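You operate a simulated robot arm through the tools that you are given. There is no shell and no other tool. Be economical: measure what you need, move in short steps, check, and stop when the job is done.

The job below is to be done with a simulated two-armed robot. You get a single attempt, and the scene is never put back.

JOB
Check the dipstick, pump the oil up to the H ring and check it again.
Fine: open the yellow valve to pump and shut it after.

The check looks at the end state, three seconds after you hand in, the way a careful person would. Anything else that was tipped, shoved, dropped, spilled or broken makes it a failure.

ROBOT AND FRAMES
Two 7-joint arms with two-finger parallel grippers on one trunk that stands fixed in place. Base frame: the origin is at the foot of the trunk, x ahead of it, y to its left, z up; the work surface is at about z = 500. Readings come in mm, degrees, newtons and seconds.
The left shoulder is at [50, 165, 1255], the right one opposite. With the tool pointing down near the work surface each hand reaches from about 100 to 400 mm from the base axis, measured 20 degrees to its own side. Payload 3.91 kg a hand.
The TCP of each hand is the grasp point between the finger pads, 30 mm short of the fingertips. In the tool frame z runs along the fingers and y along their closing line. The gripper opens to 110 mm. The fingers are 20 mm wide and 10 mm thick; the gripper's body (48 by 112 mm) begins 55 mm behind the TCP.
Orientation is that of the tool frame in the base frame, as [roll, pitch, yaw] about the fixed x, y, z axes, in that order (R = Rz(yaw) Ry(pitch) Rx(roll)). With the fingers straight down and closing along the base's y, the tool's x points along the base's -x, its y along +y and its z along -z.

CONTROLS
- The arms move only by the tool apply_moves. It takes "left_steps", "right_steps" or both (then of equal length, played together; a hand with none holds still); each is a list of rows, each a list of 7 numbers: the shift along the tool's x, y, z in mm, then the turn, a rotation vector about the tool's x, y, z in degrees, then the finger opening in mm, from 0 to 110. In form: [[dx, dy, dz, ax, ay, az, jaw], ...]. A call has 1 to 12 rows; each row shifts and turns the commanded pose from where the row before left it, along the tool's axes as they then stand. Each row takes 0.2 s and may step no farther than 50 mm and 8.6 degrees from the row before; otherwise, or with a gripper value out of range, the whole call is refused. Where a pose cannot be reached the arm comes as near as it can. A force on the tool above 90 N (or 10 N above the force at the start of the call, whichever is more), or a blocked arm, ends the call early, and 0.2 s more pass. The fingers move at their own pace (about 45 mm/s each) and stop on an object; they squeeze with about 21 N. The grip force told is the motor's: it shows also when the fingers shut on nothing. Time passes only in rows, and 0.2 s behind the last, so rows that do not move let the fingers close. The reply holds the time, the measured pose of the TCP, the force on the tool along the base axes, the opening and the grip force, in the units named above and with some noise, with the torque about the TCP (base axes, N m) and any sound that the robot's microphone picked up.
- Cameras (640 x 400 px; columns grow to the right, rows downward): "scene" is now at [111.1, -45.3, 1437]; the picture's right is [-0.48, -0.88, 0.00], its down [-0.41, 0.22, -0.89] and it looks along [0.78, -0.43, -0.46] (base axes); focal length 214 px, centre (320, 200). "left" rides on the left gripper at [72, -17, -103] in its tool frame; the picture's right is [0.23, 0.97, 0.00], its down [-0.76, 0.18, -0.62] and it looks along [-0.61, 0.14, 0.78] (tool axes); focal length 222 px, centre (320, 200). "right" rides on the right gripper at [73, 17, -103] in its tool frame; the picture's right is [-0.23, 0.97, 0.00], its down [-0.76, -0.18, -0.62] and it looks along [-0.61, -0.14, 0.78] (tool axes); focal length 222 px, centre (320, 200). There is no depth. A picture from a camera that has moved, and an enlarged one, comes with that camera's place and axes in the base frame and with its lens.
- snapshot(camera): a new picture of that camera. The clock stands still meanwhile.
- raise_lower(by): slides the trunk up (or, below 0, down) by that many mm; the arms and the scene camera ride with it, the base frame stays. It gives what a move gives, with no picture.
- aim_head(pan, tilt): turns the head with the scene camera to pan (to the left, within 80 degrees either way) and tilt (down, from -29 to 69), counted from straight ahead of the robot. It gives what a move gives.
- close_up(camera, box): a new picture of the part [left, top, right, bottom] of that camera's present view, enlarged. The clock stands still meanwhile.
- close_job(): hands the job in; it is judged then, once.

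Work in short steps. Places have to be worked out from the pictures, the camera data and where the tool is seen: move nearer, look again, correct. Check each grasp and each placing, and mend what went wrong. You have 120 turns and 86 pictures in all, those below and enlarged ones among them. Open the grippers and draw the arms clear of the work before you hand the job in, unless the task says otherwise; then end with one line.

The tools are called after ">>>" as a command line: name --argument value ..., lists and objects as JSON in quotes. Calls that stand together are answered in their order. apply_moves: Moves the arms, as the interface text tells. Its arguments: {"type":"object","properties":{"left_steps":{"type":"array"},"right_steps":{"type":"array"}},"required":[]} The other tools are called the same way: raise_lower (by) slides the trunk up or down; aim_head (pan, tilt) turns the head that bears the scene camera; snapshot (camera) takes a picture; close_up (camera, box) takes an enlarged picture of a part of a camera's view; close_job () hands the job in.

At the start:

```text
clock: 0.0
left_eef_pos: [346.0, -69.0, 1358.7]
left_ee_rot: [179.9, -0.1, 179.9]
left_force: [0.8, 0.7, -0.7]
left_torque: [-0.02, 0.0, 0.01]
left_gripper_width: 109.8
left_finger_force: 0.1
right_eef_pos: [321.9, -477.7, 1387.0]
right_ee_rot: [-179.9, 0.0, -179.9]
right_force: [-0.1, -0.3, -0.3]
right_torque: [-0.01, 0.02, -0.02]
right_gripper_width: 109.9
right_finger_force: 0.1
trunk travel left (down, up): [-475.0, 28.0]
head pan, tilt: [-28.7, 27.5]
```

scene: 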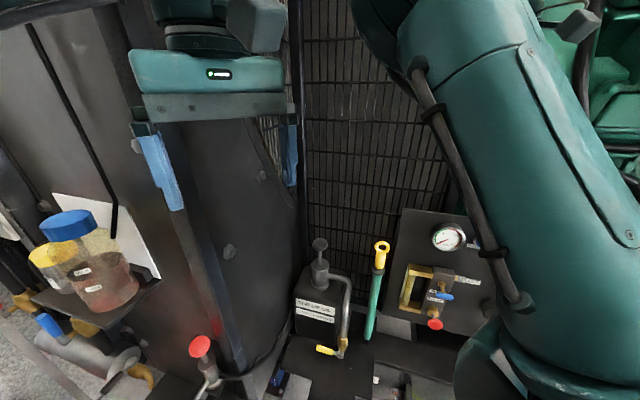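
right: 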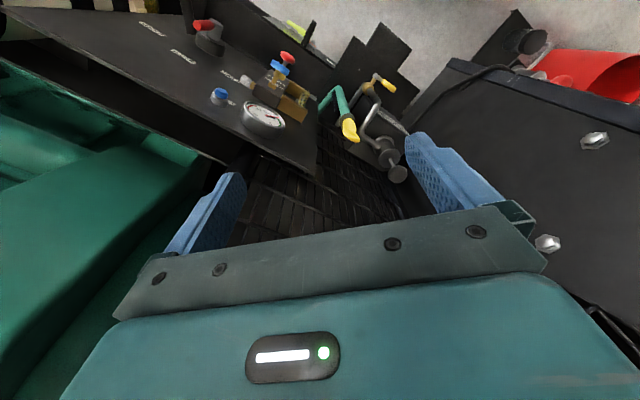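
left: 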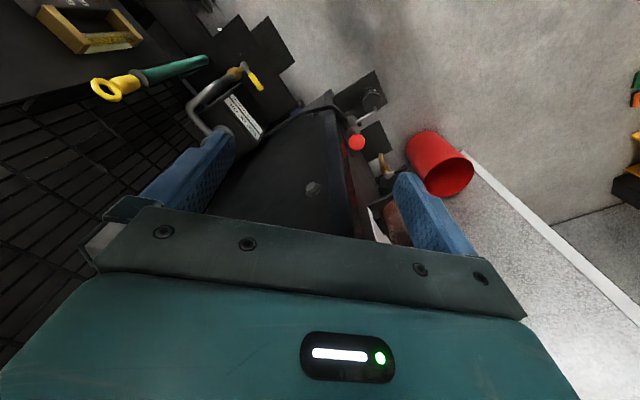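

The scene shows a green tube with a yellow ring handle (dipstick), a box with a pump knob and a yellow valve. I enlarge that region to read the labels.

>>> close_up --camera "scene" --box '[260, 200, 500, 400]'

>>> close_up --camera "right" --box '[140, 0, 480, 200]'

>>> close_up --camera "left" --box '[20, 0, 400, 200]'

```text
2.00 times, centred on (380, 300) of scene
camera zoom: at [111.1, -45.3, 1437.0], right [-0.48, -0.88, 0.0], down [-0.41, 0.22, -0.89], along [0.78, -0.43, -0.46], focal length 429 px, centre (200, 0)
```

zoom: 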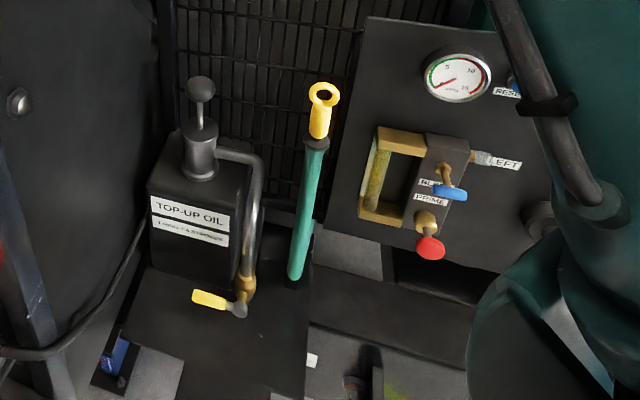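

```text
1.88 times, centred on (310, 100) of right
camera zoom: at [250.8, -461.1, 1490.6], right [0.23, 0.97, 0.0], down [0.76, -0.18, 0.62], along [0.61, -0.14, -0.78], focal length 418 px, centre (339, 388)
```

zoom: 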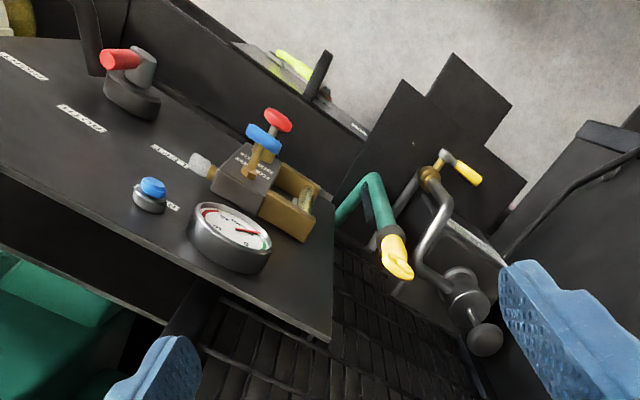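

```text
1.68 times, centred on (210, 100) of left
camera zoom: at [273.2, -85.9, 1460.5], right [-0.23, 0.97, 0.0], down [0.76, 0.18, 0.62], along [0.61, 0.14, -0.78], focal length 374 px, centre (505, 368)
```

zoom: 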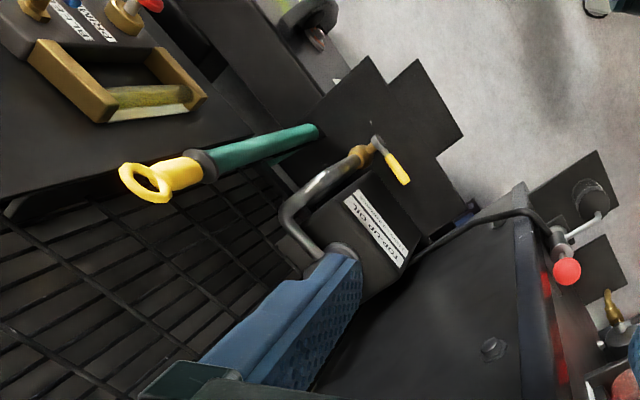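

Ring triangulates to about [453,-435,1030], pump knob to [616,-326,972], valve lever pivot near [437,-307,630]. I zoom in further on the labels and the valve.

>>> close_up --camera "scene" --box '[308, 290, 358, 325]'

>>> close_up --camera "scene" --box '[300, 315, 400, 400]'

>>> close_up --camera "left" --box '[180, 60, 280, 140]'

>>> close_up --camera "scene" --box '[0, 190, 240, 400]'

```text
11.43 times, centred on (333, 308) of scene
camera zoom: at [111.1, -45.3, 1437.0], right [-0.48, -0.88, 0.0], down [-0.41, 0.22, -0.89], along [0.78, -0.43, -0.46], focal length 2451 px, centre (171, -1029)
```

zoom: 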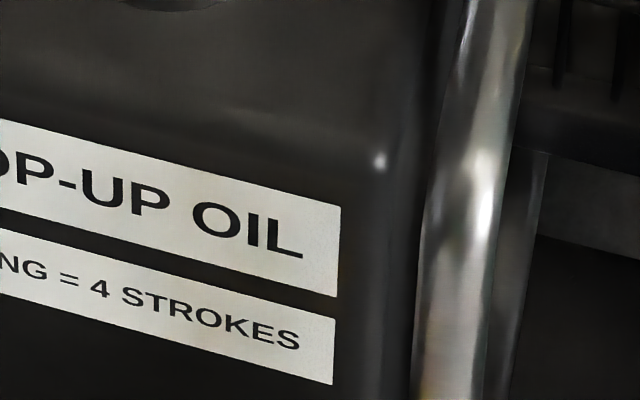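

```text
4.71 times, centred on (350, 358) of scene
camera zoom: at [111.1, -45.3, 1437.0], right [-0.48, -0.88, 0.0], down [-0.41, 0.22, -0.89], along [0.78, -0.43, -0.46], focal length 1009 px, centre (179, -541)
```

zoom: 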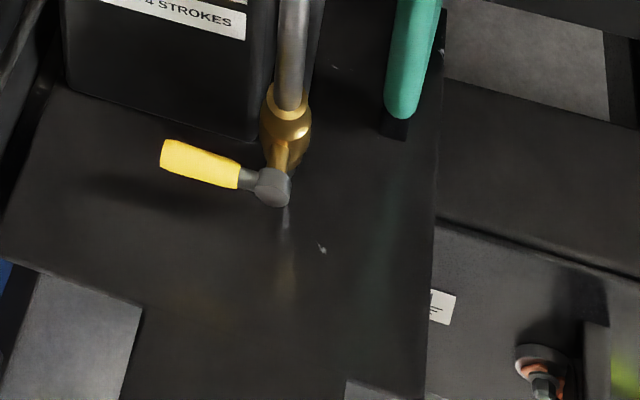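

```text
5.00 times, centred on (230, 100) of left
camera zoom: at [273.2, -85.9, 1460.5], right [-0.23, 0.97, 0.0], down [0.76, 0.18, 0.62], along [0.61, 0.14, -0.78], focal length 1111 px, centre (770, 700)
```

zoom: 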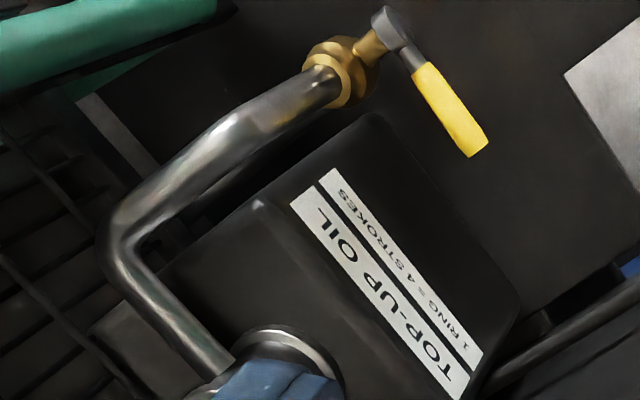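

```text
1.90 times, centred on (120, 295) of scene
camera zoom: at [111.1, -45.3, 1437.0], right [-0.48, -0.88, 0.0], down [-0.41, 0.22, -0.89], along [0.78, -0.43, -0.46], focal length 408 px, centre (701, 19)
```

zoom: 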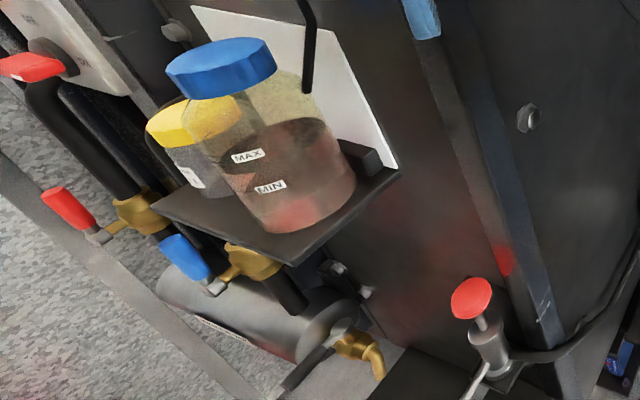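

The label says 1 RING = 4 STROKES; the valve lever is horizontal, square to its vertical pipe (shut). The machine front appears turned about 45°. I move the right hand above the dipstick ring, yawed so the fingers close across the ring's faces, then look.

>>> apply_moves --right_steps '[[-26, 8.6, 38, 0, 0, 0, 110], [-26, 8.6, 38, 0, 0, 0, 110], [-26, 8.6, 38, 0, 0, 0, 110], [-26, 8.6, 38, 0, 0, 0, 110], [-27, 8.6, 38, 0, 0, 0, 110], [0, 0, 0, 0, 0, -8, 110], [0, 0, 0, 0, 0, -8, 110], [0, 0, 0, 0, 0, -8, 110], [0, 0, 0, 0, 0, -8, 110], [0, 0, 0, 0, 0, -8, 110], [0, 0, 0, 0, 0, -8, 110]]'

>>> snapshot --camera "right"

>>> snapshot --camera "scene"

```text
clock: 2.4
left_eef_pos: [348.9, -63.3, 1353.3]
left_ee_rot: [178.0, -0.2, -179.5]
left_force: [9.3, 52.2, -45.6]
left_torque: [3.14, -0.33, 0.22]
left_gripper_width: 84.5
left_finger_force: 0.0
right_eef_pos: [453.0, -435.8, 1198.5]
right_ee_rot: [-179.8, 0.2, -131.9]
right_force: [0.7, 0.0, -0.3]
right_torque: [-0.02, 0.03, -0.02]
right_gripper_width: 109.9
right_finger_force: 0.0
trunk travel left (down, up): [-475.0, 28.0]
head pan, tilt: [-28.7, 27.5]
```

```text
75 pictures are left
camera right: at [392.1, -479.1, 1301.9], right [-0.57, 0.82, 0.0], down [0.64, 0.45, 0.63], along [0.51, 0.36, -0.78], focal length 222 px, centre (320, 200)
```

right: 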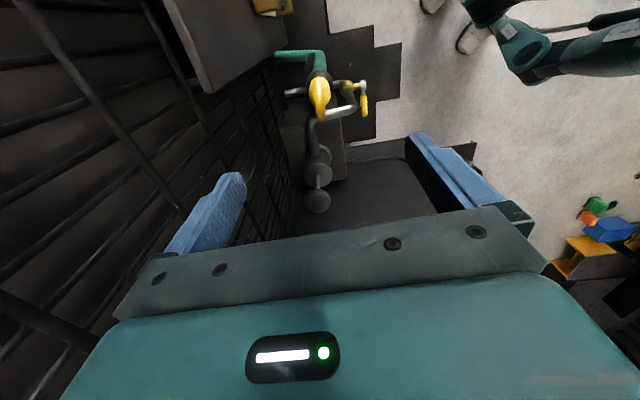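

```text
74 pictures are left
camera scene: at [111.1, -45.3, 1437.0], right [-0.48, -0.88, 0.0], down [-0.41, 0.22, -0.89], along [0.78, -0.43, -0.46], focal length 214 px, centre (320, 200)
```

scene: 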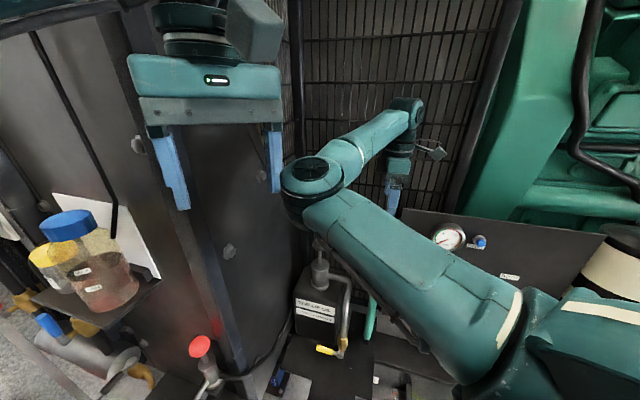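

The left hand reports 52 N: the right elbow is pressing its finger. I back the left hand away to the left and toward the robot.

>>> apply_moves --left_steps '[[10, 20, -5, 0, 0, 0, 84], [25, 30, -5, 0, 0, 0, 60], [25, 30, -5, 0, 0, 0, 40], [25, 35, 0, 0, 0, 0, 20], [15, 35, 0, 0, 0, 0, 0], [0, 40, 0, 0, 0, 0, 0]]'

>>> snapshot --camera "scene"

```text
clock: 3.8
left_eef_pos: [242.4, 124.6, 1373.8]
left_ee_rot: [-179.9, 0.4, 179.6]
left_force: [0.4, -0.1, -0.4]
left_torque: [0.0, -0.02, -0.03]
left_gripper_width: 0.0
left_finger_force: 17.5
right_eef_pos: [452.4, -433.3, 1198.0]
right_ee_rot: [-179.9, 0.0, -131.9]
right_force: [-0.7, -0.1, -0.6]
right_torque: [0.0, 0.0, -0.02]
right_gripper_width: 109.6
right_finger_force: 0.2
trunk travel left (down, up): [-475.0, 28.0]
head pan, tilt: [-28.7, 27.5]
```

```text
73 pictures are left
camera scene: at [111.1, -42.4, 1437.5], right [-0.46, -0.89, 0.0], down [-0.41, 0.21, -0.89], along [0.79, -0.41, -0.46], focal length 214 px, centre (320, 200)
```

scene: 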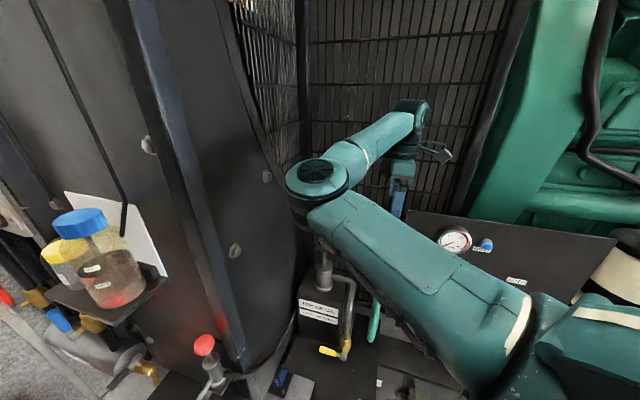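

Clear now. The ring is seen nearly edge-on between the fingers; I descend 90 mm with a small shift of 12 mm along tool x, then look closely.

>>> apply_moves --right_steps '[[6, 0, 45, 0, 0, 0, 110], [6, 0, 45, 0, 0, 0, 110]]'

>>> close_up --camera "right" --box '[200, 0, 440, 200]'

>>> snapshot --camera "left"

```text
clock: 4.4
left_eef_pos: [245.0, 120.9, 1372.7]
left_ee_rot: [-179.9, 0.1, 179.9]
left_force: [-0.6, -0.6, 0.0]
left_torque: [0.03, 0.03, 0.01]
left_gripper_width: 0.0
left_finger_force: 21.2
right_eef_pos: [445.9, -444.0, 1107.1]
right_ee_rot: [-179.9, 0.0, -131.9]
right_force: [0.6, 0.0, -0.5]
right_torque: [-0.05, 0.03, 0.02]
right_gripper_width: 110.1
right_finger_force: 0.1
trunk travel left (down, up): [-475.0, 28.0]
head pan, tilt: [-28.7, 27.5]
```

```text
2.00 times, centred on (320, 100) of right
camera zoom: at [385.8, -486.1, 1209.6], right [-0.57, 0.82, 0.0], down [0.64, 0.45, 0.62], along [0.51, 0.36, -0.78], focal length 444 px, centre (320, 400)
```

zoom: 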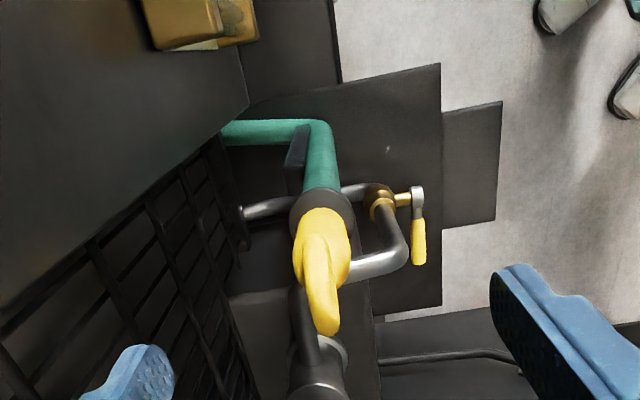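

```text
71 pictures are left
camera left: at [172.4, 103.9, 1474.9], right [-0.23, 0.97, 0.0], down [0.76, 0.18, 0.62], along [0.61, 0.14, -0.78], focal length 222 px, centre (320, 200)
```

left: 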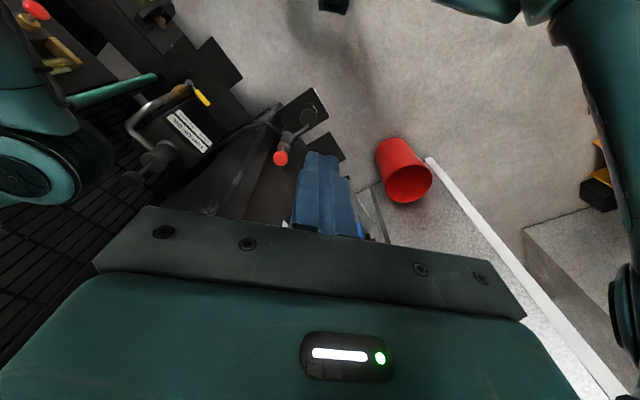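

The handle is centred between the fingers; its tip I judge at about [454,-435,1055]. I descend 60 mm, shifting −12 mm along tool x, narrowing the jaw a little, and look again.

>>> apply_moves --right_steps '[[-6, 0, 30, 0, 0, 0, 100], [-6, 0, 30, 0, 0, 0, 80], [0, 0, 0, 0, 0, 0, 60]]'

>>> close_up --camera "right" --box '[200, 50, 440, 250]'

>>> close_up --camera "scene" --box '[330, 140, 450, 220]'

```text
clock: 5.2
left_eef_pos: [245.1, 120.1, 1372.1]
left_ee_rot: [-179.8, -0.1, 180.0]
left_force: [-0.5, -0.2, -0.2]
left_torque: [0.01, 0.01, 0.0]
left_gripper_width: 0.4
left_finger_force: 20.7
right_eef_pos: [453.4, -435.3, 1047.3]
right_ee_rot: [-179.9, 0.1, -132.0]
right_force: [0.2, -0.3, -0.2]
right_torque: [0.01, -0.02, 0.02]
right_gripper_width: 60.0
right_finger_force: 0.0
trunk travel left (down, up): [-475.0, 28.0]
head pan, tilt: [-28.7, 27.5]
```

```text
2.00 times, centred on (320, 150) of right
camera zoom: at [393.5, -477.3, 1149.7], right [-0.57, 0.82, 0.0], down [0.64, 0.45, 0.62], along [0.51, 0.36, -0.78], focal length 444 px, centre (320, 300)
```

zoom: 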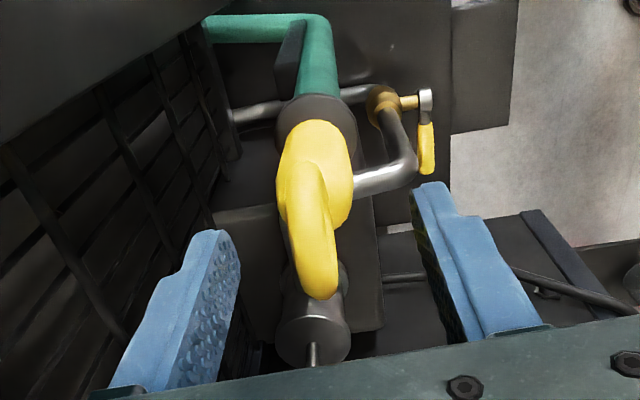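

```text
5.00 times, centred on (390, 180) of scene
camera zoom: at [111.0, -45.3, 1437.0], right [-0.48, -0.88, 0.0], down [-0.41, 0.22, -0.89], along [0.78, -0.43, -0.46], focal length 1072 px, centre (-30, 300)
```

zoom: 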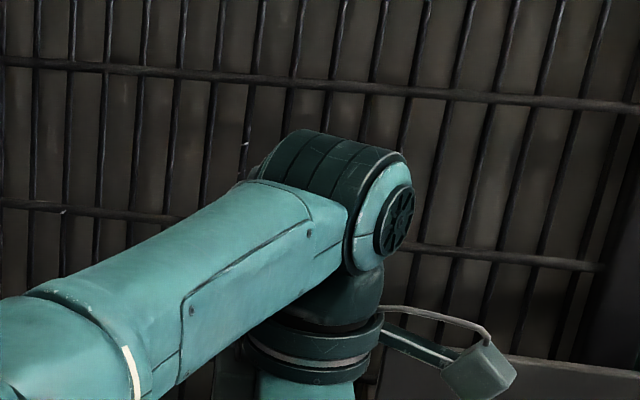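

Ring tip is just above TCP height and centred. I descend 17 mm and close slowly on the ring.

>>> apply_moves --right_steps '[[3, -2, 17, 0, 0, 0, 60], [0, 0, 0, 0, 0, 0, 40], [0, 0, 0, 0, 0, 0, 25], [0, 0, 0, 0, 0, 0, 12], [0, 0, 0, 0, 0, 0, 0], [0, 0, 0, 0, 0, 0, 0]]'

>>> close_up --camera "right" --box '[200, 50, 440, 250]'

```text
clock: 6.6
left_eef_pos: [244.8, 122.0, 1371.5]
left_ee_rot: [-179.9, 0.0, 180.0]
left_force: [0.2, -0.1, 0.0]
left_torque: [0.01, -0.01, 0.0]
left_gripper_width: 0.0
left_finger_force: 21.2
right_eef_pos: [453.3, -437.9, 1030.1]
right_ee_rot: [-179.8, -0.1, -131.9]
right_force: [0.3, 0.7, 0.8]
right_torque: [0.0, 0.01, 0.02]
right_gripper_width: 27.9
right_finger_force: 20.8
trunk travel left (down, up): [-475.0, 28.0]
head pan, tilt: [-28.7, 27.5]
```

```text
2.00 times, centred on (320, 150) of right
camera zoom: at [393.1, -481.6, 1133.0], right [-0.57, 0.82, 0.0], down [0.64, 0.45, 0.62], along [0.51, 0.36, -0.78], focal length 444 px, centre (320, 300)
```

zoom: 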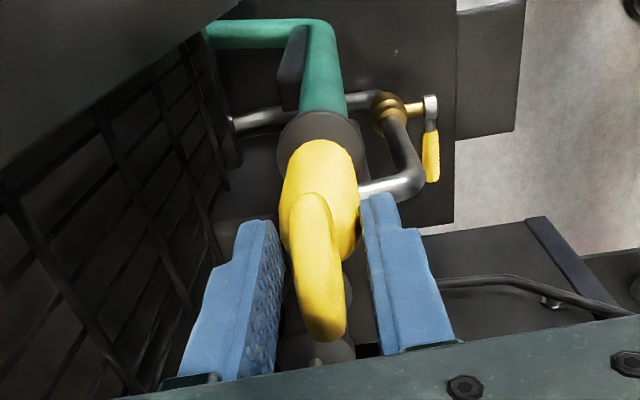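

The fingers closed on the thick stem (28 mm) at their tips. I open slightly, go down 20 mm more for a firmer hold on the stem, and close.

>>> apply_moves --right_steps '[[0, 0, 0, 0, 0, 0, 45], [0, 0, 10, 0, 0, 0, 45], [0, 0, 10, 0, 0, 0, 45], [0, 0, 0, 0, 0, 0, 25], [0, 0, 0, 0, 0, 0, 0], [0, 0, 0, 0, 0, 0, 0]]'

>>> close_up --camera "right" --box '[200, 50, 440, 250]'

```text
clock: 8.0
left_eef_pos: [244.3, 121.7, 1373.5]
left_ee_rot: [180.0, 0.1, 179.9]
left_force: [-0.2, 0.2, -0.5]
left_torque: [0.01, -0.03, -0.02]
left_gripper_width: 0.0
left_finger_force: 20.6
right_eef_pos: [453.5, -438.8, 1009.8]
right_ee_rot: [-179.8, 0.1, -131.9]
right_force: [-0.5, 0.5, 0.3]
right_torque: [-0.01, 0.01, 0.02]
right_gripper_width: 27.9
right_finger_force: 21.1
trunk travel left (down, up): [-475.0, 28.0]
head pan, tilt: [-28.7, 27.5]
```

```text
2.00 times, centred on (320, 150) of right
camera zoom: at [393.1, -481.6, 1113.0], right [-0.57, 0.82, 0.0], down [0.64, 0.45, 0.62], along [0.51, 0.36, -0.78], focal length 444 px, centre (320, 300)
```

zoom: 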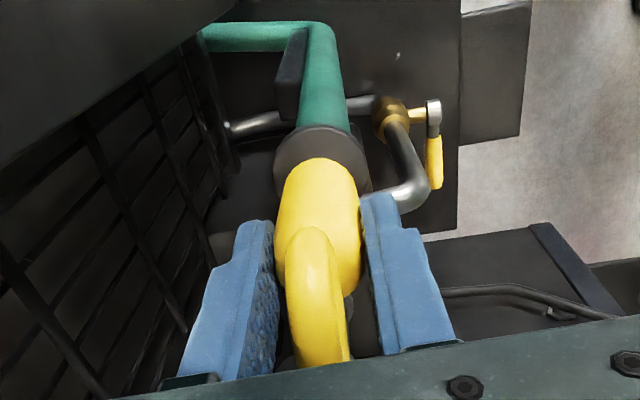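

Solid grip on the stem. I pull straight up a little to feel whether it is free.

>>> apply_moves --right_steps '[[0, 0, -10, 0, 0, 0, 0], [0, 0, -20, 0, 0, 0, 0], [0, 0, -20, 0, 0, 0, 0]]'

>>> close_up --camera "right" --box '[200, 50, 440, 250]'

```text
clock: 8.8
left_eef_pos: [244.5, 121.4, 1371.7]
left_ee_rot: [-179.9, 0.0, -180.0]
left_force: [-0.5, 0.0, 0.3]
left_torque: [0.01, 0.04, 0.0]
left_gripper_width: 0.0
left_finger_force: 20.9
right_eef_pos: [454.5, -439.2, 1061.6]
right_ee_rot: [-179.9, 0.2, -131.9]
right_force: [0.2, -0.6, -0.9]
right_torque: [-0.04, -0.07, -0.04]
right_gripper_width: 28.1
right_finger_force: 21.1
trunk travel left (down, up): [-475.0, 28.0]
head pan, tilt: [-28.7, 27.5]
```

```text
2.00 times, centred on (320, 150) of right
camera zoom: at [393.6, -481.6, 1164.5], right [-0.57, 0.82, 0.0], down [0.64, 0.45, 0.62], along [0.51, 0.36, -0.78], focal length 444 px, centre (320, 300)
```

zoom: 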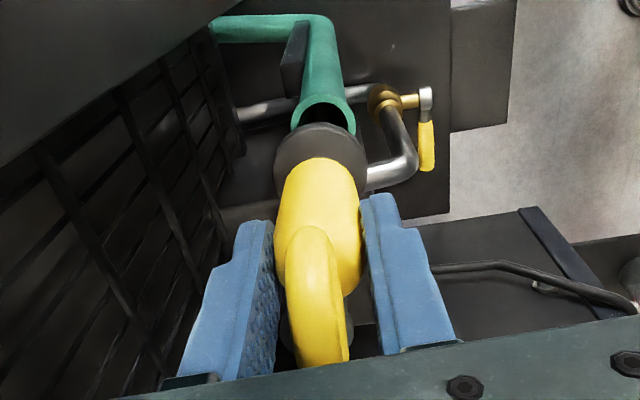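

It slides out freely, collar and all. I continue straight up 200 mm and look.

>>> apply_moves --right_steps '[[0, 0, -40, 0, 0, 0, 0], [0, 0, -40, 0, 0, 0, 0], [0, 0, -40, 0, 0, 0, 0], [0, 0, -40, 0, 0, 0, 0], [0, 0, -40, 0, 0, 0, 0]]'

>>> snapshot --camera "right"

>>> snapshot --camera "scene"

```text
clock: 10.0
left_eef_pos: [244.0, 121.0, 1373.3]
left_ee_rot: [-179.9, 0.0, 179.9]
left_force: [0.4, 0.1, 0.3]
left_torque: [0.01, -0.01, 0.01]
left_gripper_width: 0.0
left_finger_force: 21.0
right_eef_pos: [453.8, -437.8, 1260.4]
right_ee_rot: [-179.8, -0.1, -132.0]
right_force: [-0.2, 0.7, -0.9]
right_torque: [0.02, 0.02, -0.03]
right_gripper_width: 28.3
right_finger_force: 20.7
trunk travel left (down, up): [-475.0, 28.0]
head pan, tilt: [-28.7, 27.5]
```

```text
65 pictures are left
camera right: at [393.1, -480.7, 1364.2], right [-0.57, 0.82, 0.0], down [0.64, 0.45, 0.62], along [0.51, 0.36, -0.78], focal length 222 px, centre (320, 200)
```

right: 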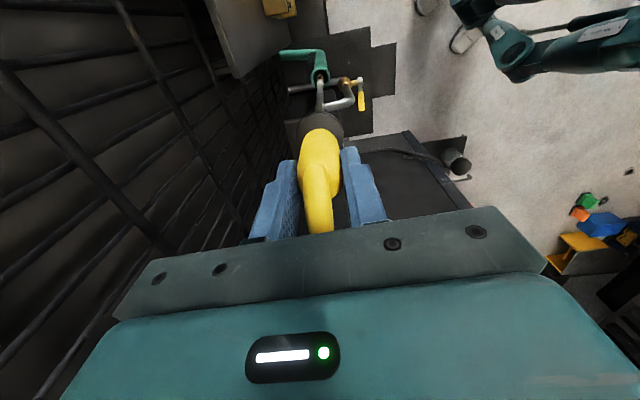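

```text
64 pictures are left
camera scene: at [110.6, -45.2, 1437.0], right [-0.48, -0.88, 0.0], down [-0.4, 0.22, -0.89], along [0.78, -0.43, -0.46], focal length 214 px, centre (320, 200)
```

scene: 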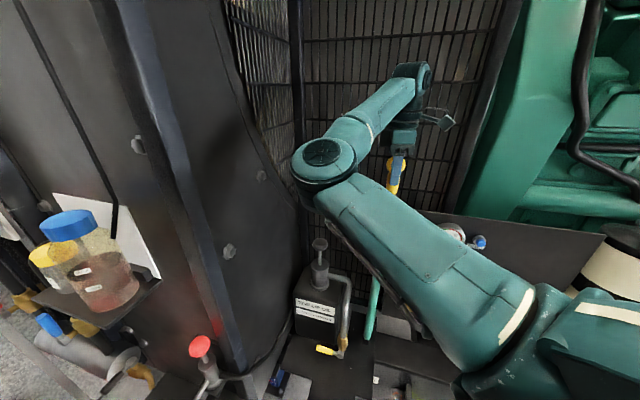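

The rod still reaches the tube mouth. I lift another 160 mm.

>>> apply_moves --right_steps '[[0, 0, -40, 0, 0, 0, 0], [0, 0, -40, 0, 0, 0, 0], [0, 0, -40, 0, 0, 0, 0], [0, 0, -40, 0, 0, 0, 0]]'

>>> close_up --camera "right" --box '[240, 30, 400, 160]'

>>> close_up --camera "scene" --box '[300, 60, 500, 360]'

```text
clock: 11.0
left_eef_pos: [243.3, 120.3, 1372.8]
left_ee_rot: [-180.0, 0.0, -180.0]
left_force: [-1.0, -0.1, -0.5]
left_torque: [0.01, -0.05, 0.01]
left_gripper_width: 0.0
left_finger_force: 20.5
right_eef_pos: [452.7, -438.7, 1421.5]
right_ee_rot: [-179.9, 0.0, -132.0]
right_force: [-0.9, -1.5, -1.6]
right_torque: [0.0, -0.06, 0.01]
right_gripper_width: 28.3
right_finger_force: 20.9
trunk travel left (down, up): [-475.0, 28.0]
head pan, tilt: [-28.7, 27.5]
```

```text
3.08 times, centred on (320, 95) of right
camera zoom: at [391.4, -480.9, 1524.9], right [-0.57, 0.82, 0.0], down [0.64, 0.45, 0.62], along [0.51, 0.36, -0.78], focal length 684 px, centre (320, 523)
```

zoom: 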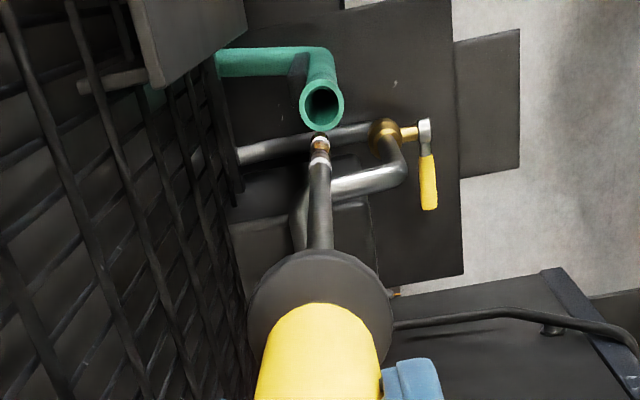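

```text
1.33 times, centred on (400, 210) of scene
camera zoom: at [110.0, -45.6, 1437.0], right [-0.48, -0.88, 0.0], down [-0.4, 0.22, -0.89], along [0.78, -0.43, -0.46], focal length 286 px, centre (213, 187)
```

zoom: 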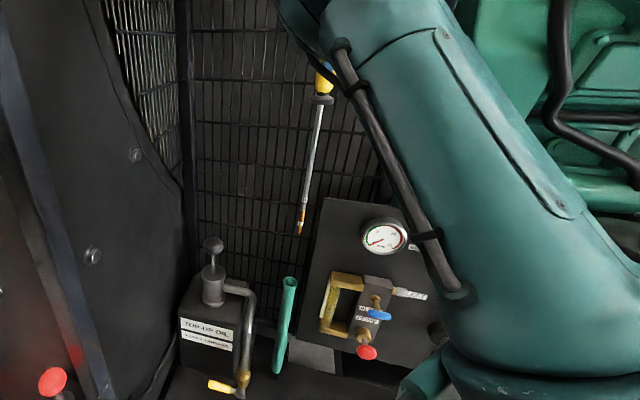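

It is fully out and the rod hangs clear. I enlarge the rod in both views to read the rings and the oil mark.

>>> close_up --camera "scene" --box '[380, 175, 410, 240]'

>>> close_up --camera "right" --box '[305, 55, 337, 80]'

```text
6.15 times, centred on (395, 208) of scene
camera zoom: at [110.0, -45.6, 1437.0], right [-0.48, -0.88, 0.0], down [-0.4, 0.22, -0.89], along [0.78, -0.43, -0.46], focal length 1320 px, centre (-142, 154)
```

zoom: 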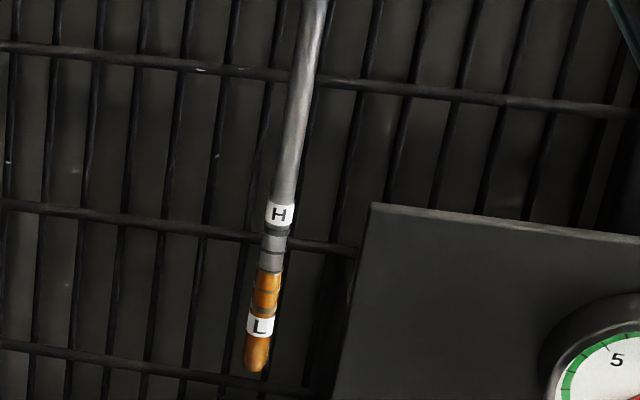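

```text
16.00 times, centred on (321, 68) of right
camera zoom: at [391.4, -480.9, 1524.9], right [-0.57, 0.82, 0.0], down [0.64, 0.45, 0.62], along [0.51, 0.36, -0.78], focal length 3554 px, centre (304, 2320)
```

zoom: 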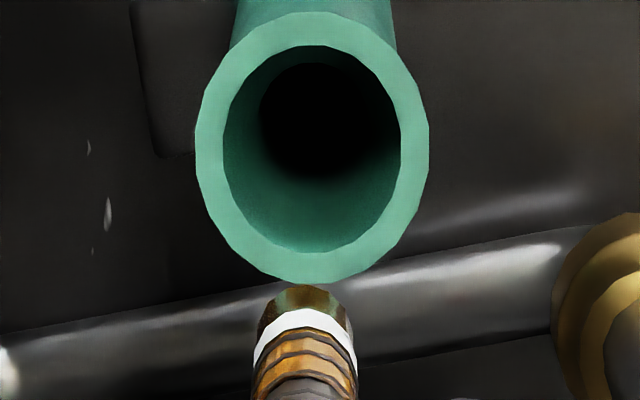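

I can see H above and L below with dark rings between. Enlarge further to count.

>>> close_up --camera "scene" --box '[370, 207, 404, 238]'

```text
12.90 times, centred on (387, 222) of scene
camera zoom: at [110.0, -45.6, 1437.0], right [-0.48, -0.88, 0.0], down [-0.4, 0.22, -0.89], along [0.78, -0.43, -0.46], focal length 2767 px, centre (-544, -90)
```

zoom: 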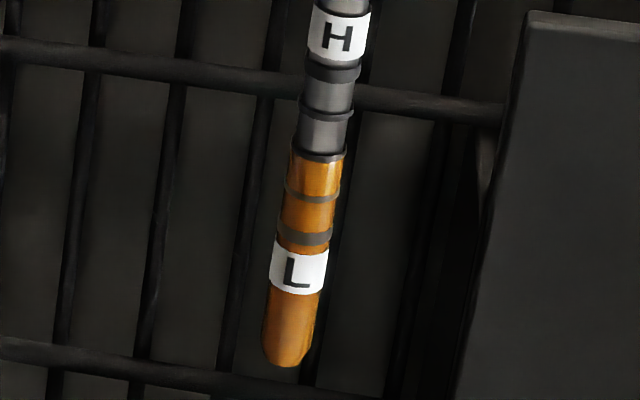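

Five rings: L, three thin, H. Oil stands at about the middle ring, i.e. two rings below H. One more enlargement to see precisely.

>>> close_up --camera "scene" --box '[383, 210, 391, 226]'

```text
16.00 times, centred on (387, 218) of scene
camera zoom: at [110.0, -45.6, 1437.0], right [-0.48, -0.88, 0.0], down [-0.4, 0.22, -0.89], along [0.78, -0.43, -0.46], focal length 3432 px, centre (-752, -88)
```

zoom: 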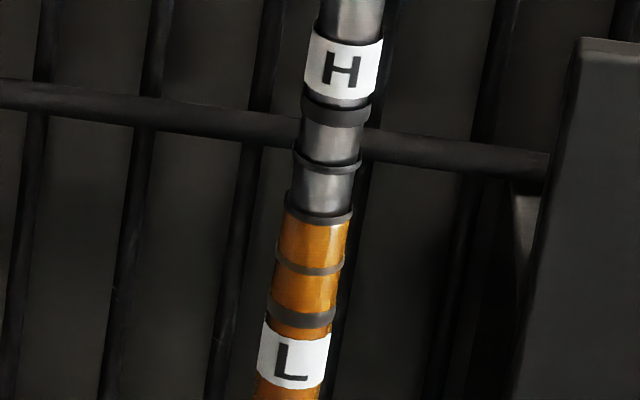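

Oil is at the middle ring: two rings short of H → 8 strokes. I lower the stick back along the same line, checking partway.

>>> apply_moves --right_steps '[[0, 0, 25, 0, 0, 0, 0], [0, 0, 25, 0, 0, 0, 0], [0, 0, 25, 0, 0, 0, 0], [0, 0, 25, 0, 0, 0, 0]]'

>>> close_up --camera "right" --box '[240, 30, 400, 160]'

```text
clock: 12.0
left_eef_pos: [244.4, 121.3, 1371.4]
left_ee_rot: [180.0, 0.0, 179.9]
left_force: [0.3, 0.2, -0.2]
left_torque: [0.0, 0.01, 0.01]
left_gripper_width: 0.2
left_finger_force: 21.4
right_eef_pos: [452.6, -438.4, 1321.3]
right_ee_rot: [-179.9, 0.0, -131.9]
right_force: [-0.5, -1.1, -1.1]
right_torque: [0.01, -0.02, -0.01]
right_gripper_width: 28.1
right_finger_force: 21.4
trunk travel left (down, up): [-475.0, 28.0]
head pan, tilt: [-28.7, 27.5]
```

```text
3.08 times, centred on (320, 95) of right
camera zoom: at [393.1, -481.1, 1424.1], right [-0.57, 0.82, 0.0], down [0.64, 0.45, 0.62], along [0.51, 0.36, -0.78], focal length 684 px, centre (320, 523)
```

zoom: 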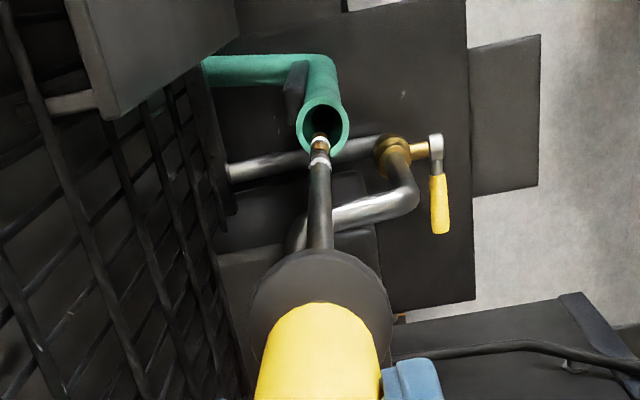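

Lined up with the mouth. Continue down 75 mm.

>>> apply_moves --right_steps '[[0, 0, 25, 0, 0, 0, 0], [0, 0, 25, 0, 0, 0, 0], [0, 0, 25, 0, 0, 0, 0]]'

>>> close_up --camera "right" --box '[240, 30, 400, 160]'

```text
clock: 12.8
left_eef_pos: [245.8, 121.0, 1371.8]
left_ee_rot: [180.0, 0.1, 180.0]
left_force: [0.5, -0.1, 0.4]
left_torque: [0.02, 0.0, -0.03]
left_gripper_width: 0.0
left_finger_force: 20.8
right_eef_pos: [453.9, -438.9, 1243.2]
right_ee_rot: [-179.9, -0.1, -131.8]
right_force: [0.4, -0.7, -0.4]
right_torque: [-0.03, 0.0, 0.01]
right_gripper_width: 27.9
right_finger_force: 21.3
trunk travel left (down, up): [-475.0, 28.0]
head pan, tilt: [-28.7, 27.5]
```

```text
3.08 times, centred on (320, 95) of right
camera zoom: at [393.8, -481.4, 1348.3], right [-0.57, 0.82, 0.0], down [0.64, 0.45, 0.62], along [0.51, 0.36, -0.78], focal length 684 px, centre (320, 523)
```

zoom: 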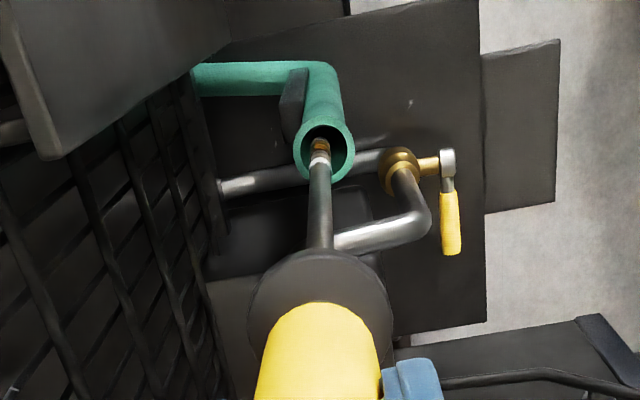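

Tip is right in the mouth. I lower the remaining 235 mm with a gentle end.

>>> apply_moves --right_steps '[[0, 0, 25, 0, 0, 0, 0], [0, 0, 30, 0, 0, 0, 0], [0, 0, 30, 0, 0, 0, 0], [0, 0, 30, 0, 0, 0, 0], [0, 0, 30, 0, 0, 0, 0], [0, 0, 30, 0, 0, 0, 0], [0, 0, 25, 0, 0, 0, 0], [0, 0, 20, 0, 0, 0, 0], [0, 0, 10, 0, 0, 0, 0], [0, 0, 5, 0, 0, 0, 0]]'

>>> close_up --camera "right" --box '[200, 50, 440, 250]'

```text
clock: 15.0
left_eef_pos: [243.2, 121.7, 1373.3]
left_ee_rot: [-180.0, 0.1, -179.9]
left_force: [0.1, -0.2, 0.6]
left_torque: [-0.03, -0.03, -0.01]
left_gripper_width: 0.1
left_finger_force: 20.6
right_eef_pos: [453.0, -438.5, 1012.3]
right_ee_rot: [-179.5, 0.0, -131.9]
right_force: [-1.5, 0.2, 12.5]
right_torque: [0.14, 0.3, 0.02]
right_gripper_width: 28.1
right_finger_force: 20.7
trunk travel left (down, up): [-475.0, 28.0]
head pan, tilt: [-28.7, 27.5]
```

```text
2.00 times, centred on (320, 150) of right
camera zoom: at [392.6, -480.7, 1116.1], right [-0.57, 0.82, -0.01], down [0.64, 0.45, 0.62], along [0.51, 0.35, -0.78], focal length 444 px, centre (320, 300)
```

zoom: 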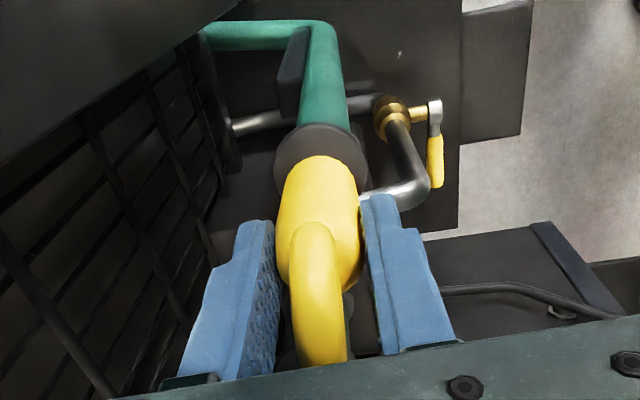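

Stick is reseated (12 N at the stop). I release and lift clear.

>>> apply_moves --right_steps '[[0, 0, -3, 0, 0, 0, 0], [0, 0, 0, 0, 0, 0, 40], [0, 0, 0, 0, 0, 0, 70], [0, 0, 0, 0, 0, 0, 70], [0, 0, -40, 0, 0, 0, 70], [0, 0, -45, 0, 0, 0, 70], [0, 0, -45, 0, 0, 0, 70], [0, 0, -45, 0, 0, 0, 70]]'

>>> snapshot --camera "right"

```text
clock: 16.8
left_eef_pos: [243.6, 121.9, 1373.0]
left_ee_rot: [-179.9, 0.1, -179.9]
left_force: [-0.8, -0.1, -0.7]
left_torque: [-0.01, -0.04, -0.01]
left_gripper_width: 0.1
left_finger_force: 20.9
right_eef_pos: [452.7, -438.7, 1188.5]
right_ee_rot: [-180.0, -0.1, -131.9]
right_force: [-0.4, -1.3, -0.5]
right_torque: [0.02, -0.03, -0.02]
right_gripper_width: 70.0
right_finger_force: 0.0
trunk travel left (down, up): [-475.0, 28.0]
head pan, tilt: [-28.7, 27.5]
```

```text
54 pictures are left
camera right: at [392.0, -481.2, 1292.8], right [-0.57, 0.82, 0.0], down [0.64, 0.45, 0.62], along [0.51, 0.36, -0.78], focal length 222 px, centre (320, 200)
```

right: 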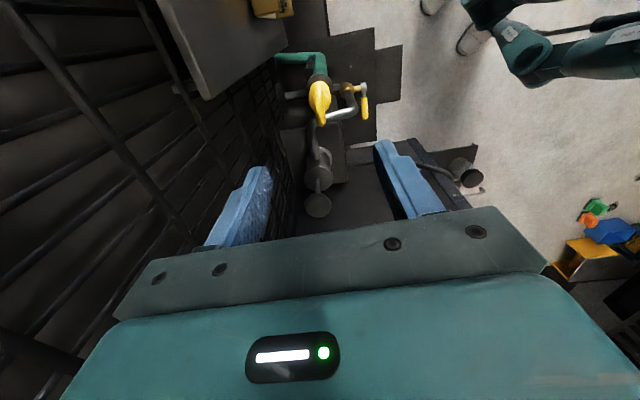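

Stick stays put. The valve hub triangulates to about [436,-307,620] with lever end [494,-246,620]. I move the right hand above the lever at height, then lower the trunk.

>>> apply_moves --right_steps '[[-37, 25, 0, 0, 0, 0, 70], [-37, 25, 0, 0, 0, 0, 70], [-37, 25, 0, 0, 0, 0, 70], [-38, 24, 0, 0, 0, 0, 70]]'

>>> raise_lower --by -200

>>> snapshot --camera "scene"

>>> snapshot --camera "right"

```text
clock: 17.8
left_eef_pos: [244.8, 120.7, 1373.0]
left_ee_rot: [-179.8, 0.0, 180.0]
left_force: [-0.1, -0.8, -0.8]
left_torque: [-0.01, -0.01, -0.01]
left_gripper_width: 0.0
left_finger_force: 20.6
right_eef_pos: [526.4, -323.2, 1190.0]
right_ee_rot: [-180.0, 0.0, -131.9]
right_force: [1.0, 0.4, -1.0]
right_torque: [-0.02, 0.01, -0.01]
right_gripper_width: 69.9
right_finger_force: 0.1
right hand out of reach, approached as far as the arm can: row 2, 3, 4
trunk travel left (down, up): [-475.0, 28.0]
head pan, tilt: [-28.7, 27.5]
```

```text
clock: 20.0
left_eef_pos: [244.5, 121.5, 1171.5]
left_ee_rot: [-179.9, 0.0, 180.0]
left_force: [0.0, 0.9, 0.2]
left_torque: [-0.02, 0.02, 0.01]
left_gripper_width: 0.1
left_finger_force: 20.9
right_eef_pos: [526.0, -324.7, 990.3]
right_ee_rot: [-180.0, 0.0, -131.9]
right_force: [-0.4, -0.5, 0.5]
right_torque: [0.0, 0.0, -0.02]
right_gripper_width: 69.8
right_finger_force: 0.1
trunk travel left (down, up): [-275.0, 228.0]
head pan, tilt: [-28.7, 27.5]
```

```text
53 pictures are left
camera scene: at [110.9, -45.3, 1237.0], right [-0.48, -0.88, 0.0], down [-0.41, 0.22, -0.89], along [0.78, -0.43, -0.46], focal length 214 px, centre (320, 200)
```

scene: 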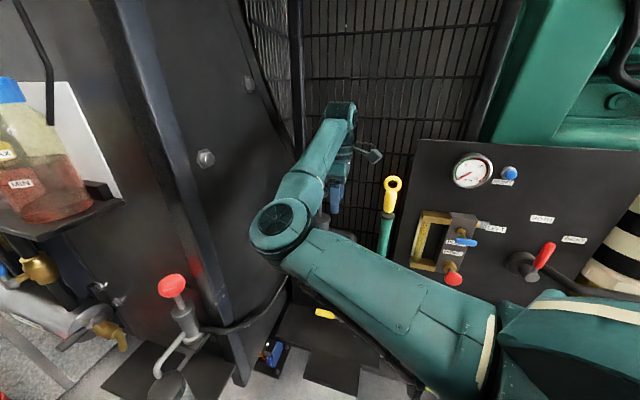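

```text
52 pictures are left
camera right: at [465.4, -366.4, 1094.0], right [-0.57, 0.82, 0.0], down [0.64, 0.45, 0.62], along [0.51, 0.36, -0.78], focal length 222 px, centre (320, 200)
```

right: 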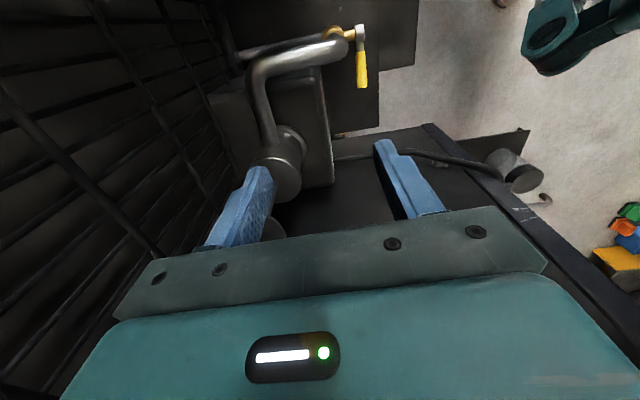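

The arm couldn't quite reach there at that height. I try moving toward the front of the machine (tool +y) while descending, which should ease the reach.

>>> apply_moves --right_steps '[[0, 20, 0, 0, 0, 0, 70], [0, 20, 10, 0, 0, 0, 70], [0, 20, 30, 0, 0, 0, 70], [0, 18, 40, 0, 0, 0, 70], [-10, 0, 40, 0, 0, 0, 70]]'

>>> snapshot --camera "right"

```text
clock: 21.2
left_eef_pos: [244.3, 121.4, 1172.8]
left_ee_rot: [180.0, 0.0, -180.0]
left_force: [0.4, 0.1, 0.2]
left_torque: [-0.03, 0.03, -0.01]
left_gripper_width: 0.0
left_finger_force: 21.3
right_eef_pos: [522.2, -314.4, 866.6]
right_ee_rot: [-180.0, 0.0, -132.0]
right_force: [0.2, -0.4, -0.3]
right_torque: [0.01, 0.02, 0.01]
right_gripper_width: 69.9
right_finger_force: 0.1
right hand out of reach, approached as far as the arm can: row 1, 2, 3, 4
trunk travel left (down, up): [-275.0, 228.0]
head pan, tilt: [-28.7, 27.5]
```

```text
51 pictures are left
camera right: at [462.1, -357.7, 969.8], right [-0.57, 0.82, 0.0], down [0.64, 0.45, 0.62], along [0.51, 0.36, -0.78], focal length 222 px, centre (320, 200)
```

right: 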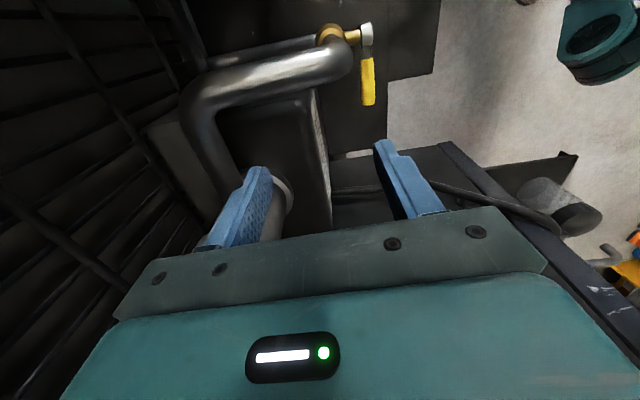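

The right arm is limited here with this yaw. The left arm points naturally along the machine's depth, so I'll use it for the valve with horizontal fingers. First I raise and retract the right hand.

>>> apply_moves --right_steps '[[0, -5, -40, 0, 0, 0, 70], [0, 0, -50, 0, 0, 0, 70], [0, 0, -50, 0, 0, 0, 70], [0, 0, -50, 0, 0, 0, 70], [0, 0, -50, 0, 0, 0, 70], [0, 0, -50, 0, 0, 0, 70], [0, 0, -10, 0, 0, 8, 70], [0, 0, 0, 0, 0, 8, 70], [0, 0, 0, 0, 0, 8, 70], [0, 0, 0, 0, 0, 8, 70], [0, 0, 0, 0, 0, 8, 70], [0, 0, 0, 0, 0, 8, 70]]'

>>> apply_moves --right_steps '[[38, -32, 0, 0, 0, 0, 70], [38, -32, 0, 0, 0, 0, 70], [38, -32, 0, 0, 0, 0, 70], [38, -32, 0, 0, 0, 0, 70], [38, -32, 0, 0, 0, 0, 70]]'

>>> snapshot --camera "scene"

```text
clock: 23.8
left_eef_pos: [245.2, 121.8, 1172.7]
left_ee_rot: [-179.9, 0.0, 180.0]
left_force: [0.2, 0.4, 0.3]
left_torque: [-0.01, 0.01, 0.0]
left_gripper_width: 0.0
left_finger_force: 21.0
right_eef_pos: [529.6, -322.0, 1166.3]
right_ee_rot: [-180.0, 0.0, 179.8]
right_force: [-0.3, -0.5, -0.4]
right_torque: [-0.02, -0.01, 0.02]
right_gripper_width: 70.0
right_finger_force: 0.1
right hand out of reach, approached as far as the arm can: row 3
trunk travel left (down, up): [-275.0, 228.0]
head pan, tilt: [-28.7, 27.5]
```

```text
clock: 25.0
left_eef_pos: [243.3, 121.5, 1172.8]
left_ee_rot: [180.0, 0.1, -179.9]
left_force: [-0.5, -0.2, -1.1]
left_torque: [0.02, 0.0, 0.03]
left_gripper_width: 0.0
left_finger_force: 20.9
right_eef_pos: [338.8, -480.9, 1166.6]
right_ee_rot: [-179.9, 0.0, -179.8]
right_force: [0.1, -0.6, 0.2]
right_torque: [-0.04, -0.01, 0.02]
right_gripper_width: 69.7
right_finger_force: 0.0
trunk travel left (down, up): [-275.0, 228.0]
head pan, tilt: [-28.7, 27.5]
```

```text
50 pictures are left
camera scene: at [110.9, -45.6, 1237.0], right [-0.48, -0.88, 0.0], down [-0.41, 0.22, -0.89], along [0.78, -0.43, -0.46], focal length 214 px, centre (320, 200)
```

scene: 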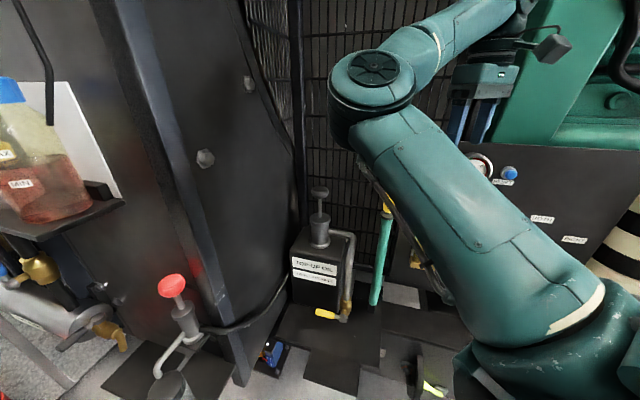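

The right elbow is high (z≈1240), so the left hand can pass below. I turn the left hand: yaw −42°, then pitch up so its closed fingers point horizontally into the machine.

>>> apply_moves --left_steps '[[0, 0, 0, 0, 0, 8.4, 0], [0, 0, 0, 0, 0, 8.4, 0], [0, 0, 0, 0, 0, 8.4, 0], [0, 0, 0, 0, 0, 8.4, 0], [0, 0, 0, 0, 0, 8.4, 0]]'

>>> apply_moves --left_steps '[[0, 0, 0, 0, -8.2, 0, 0], [0, 0, 0, 0, -8.2, 0, 0], [0, 0, 0, 0, -8.2, 0, 0], [0, 0, 0, 0, -8.2, 0, 0], [0, 0, 0, 0, -8.2, 0, 0], [0, 0, 0, 0, -8.2, 0, 0], [0, 0, 0, 0, -8.2, 0, 0], [0, 0, 0, 0, -8.2, 0, 0], [0, 0, 0, 0, -8.2, 0, 0], [0, 0, 0, 0, -8.2, 0, 0], [0, 0, 0, 0, -8, 0, 0]]'

>>> snapshot --camera "left"

```text
clock: 26.2
left_eef_pos: [244.5, 120.9, 1173.2]
left_ee_rot: [180.0, 0.0, 137.7]
left_force: [0.0, 0.0, 0.0]
left_torque: [0.0, 0.01, 0.01]
left_gripper_width: 0.0
left_finger_force: 20.9
right_eef_pos: [339.6, -481.6, 1166.9]
right_ee_rot: [-179.9, 0.0, -179.9]
right_force: [-0.3, -0.1, 0.6]
right_torque: [-0.01, 0.01, 0.01]
right_gripper_width: 69.8
right_finger_force: 0.0
trunk travel left (down, up): [-275.0, 228.0]
head pan, tilt: [-28.7, 27.5]
```

```text
clock: 28.6
left_eef_pos: [278.4, 130.9, 1263.7]
left_ee_rot: [-31.2, 90.0, -73.1]
left_force: [-0.3, 0.1, 0.5]
left_torque: [0.03, 0.03, 0.01]
left_gripper_width: 0.1
left_finger_force: 21.2
left hand out of reach, approached as far as the arm can: row 8, 9, 10, 11
right_eef_pos: [339.7, -481.8, 1167.4]
right_ee_rot: [-179.9, 0.0, 180.0]
right_force: [0.7, 0.7, -0.4]
right_torque: [0.02, -0.01, 0.0]
right_gripper_width: 69.9
right_finger_force: 0.0
trunk travel left (down, up): [-275.0, 228.0]
head pan, tilt: [-28.7, 27.5]
```

```text
49 pictures are left
camera left: at [190.1, 186.3, 1190.0], right [0.65, 0.72, -0.23], down [-0.34, 0.55, 0.76], along [0.68, -0.42, 0.61], focal length 222 px, centre (320, 200)
```

left: 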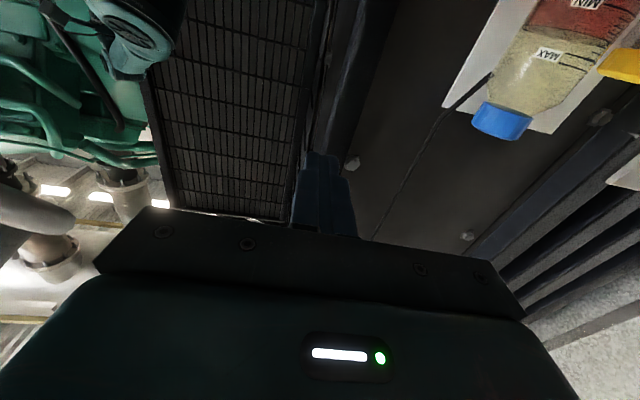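

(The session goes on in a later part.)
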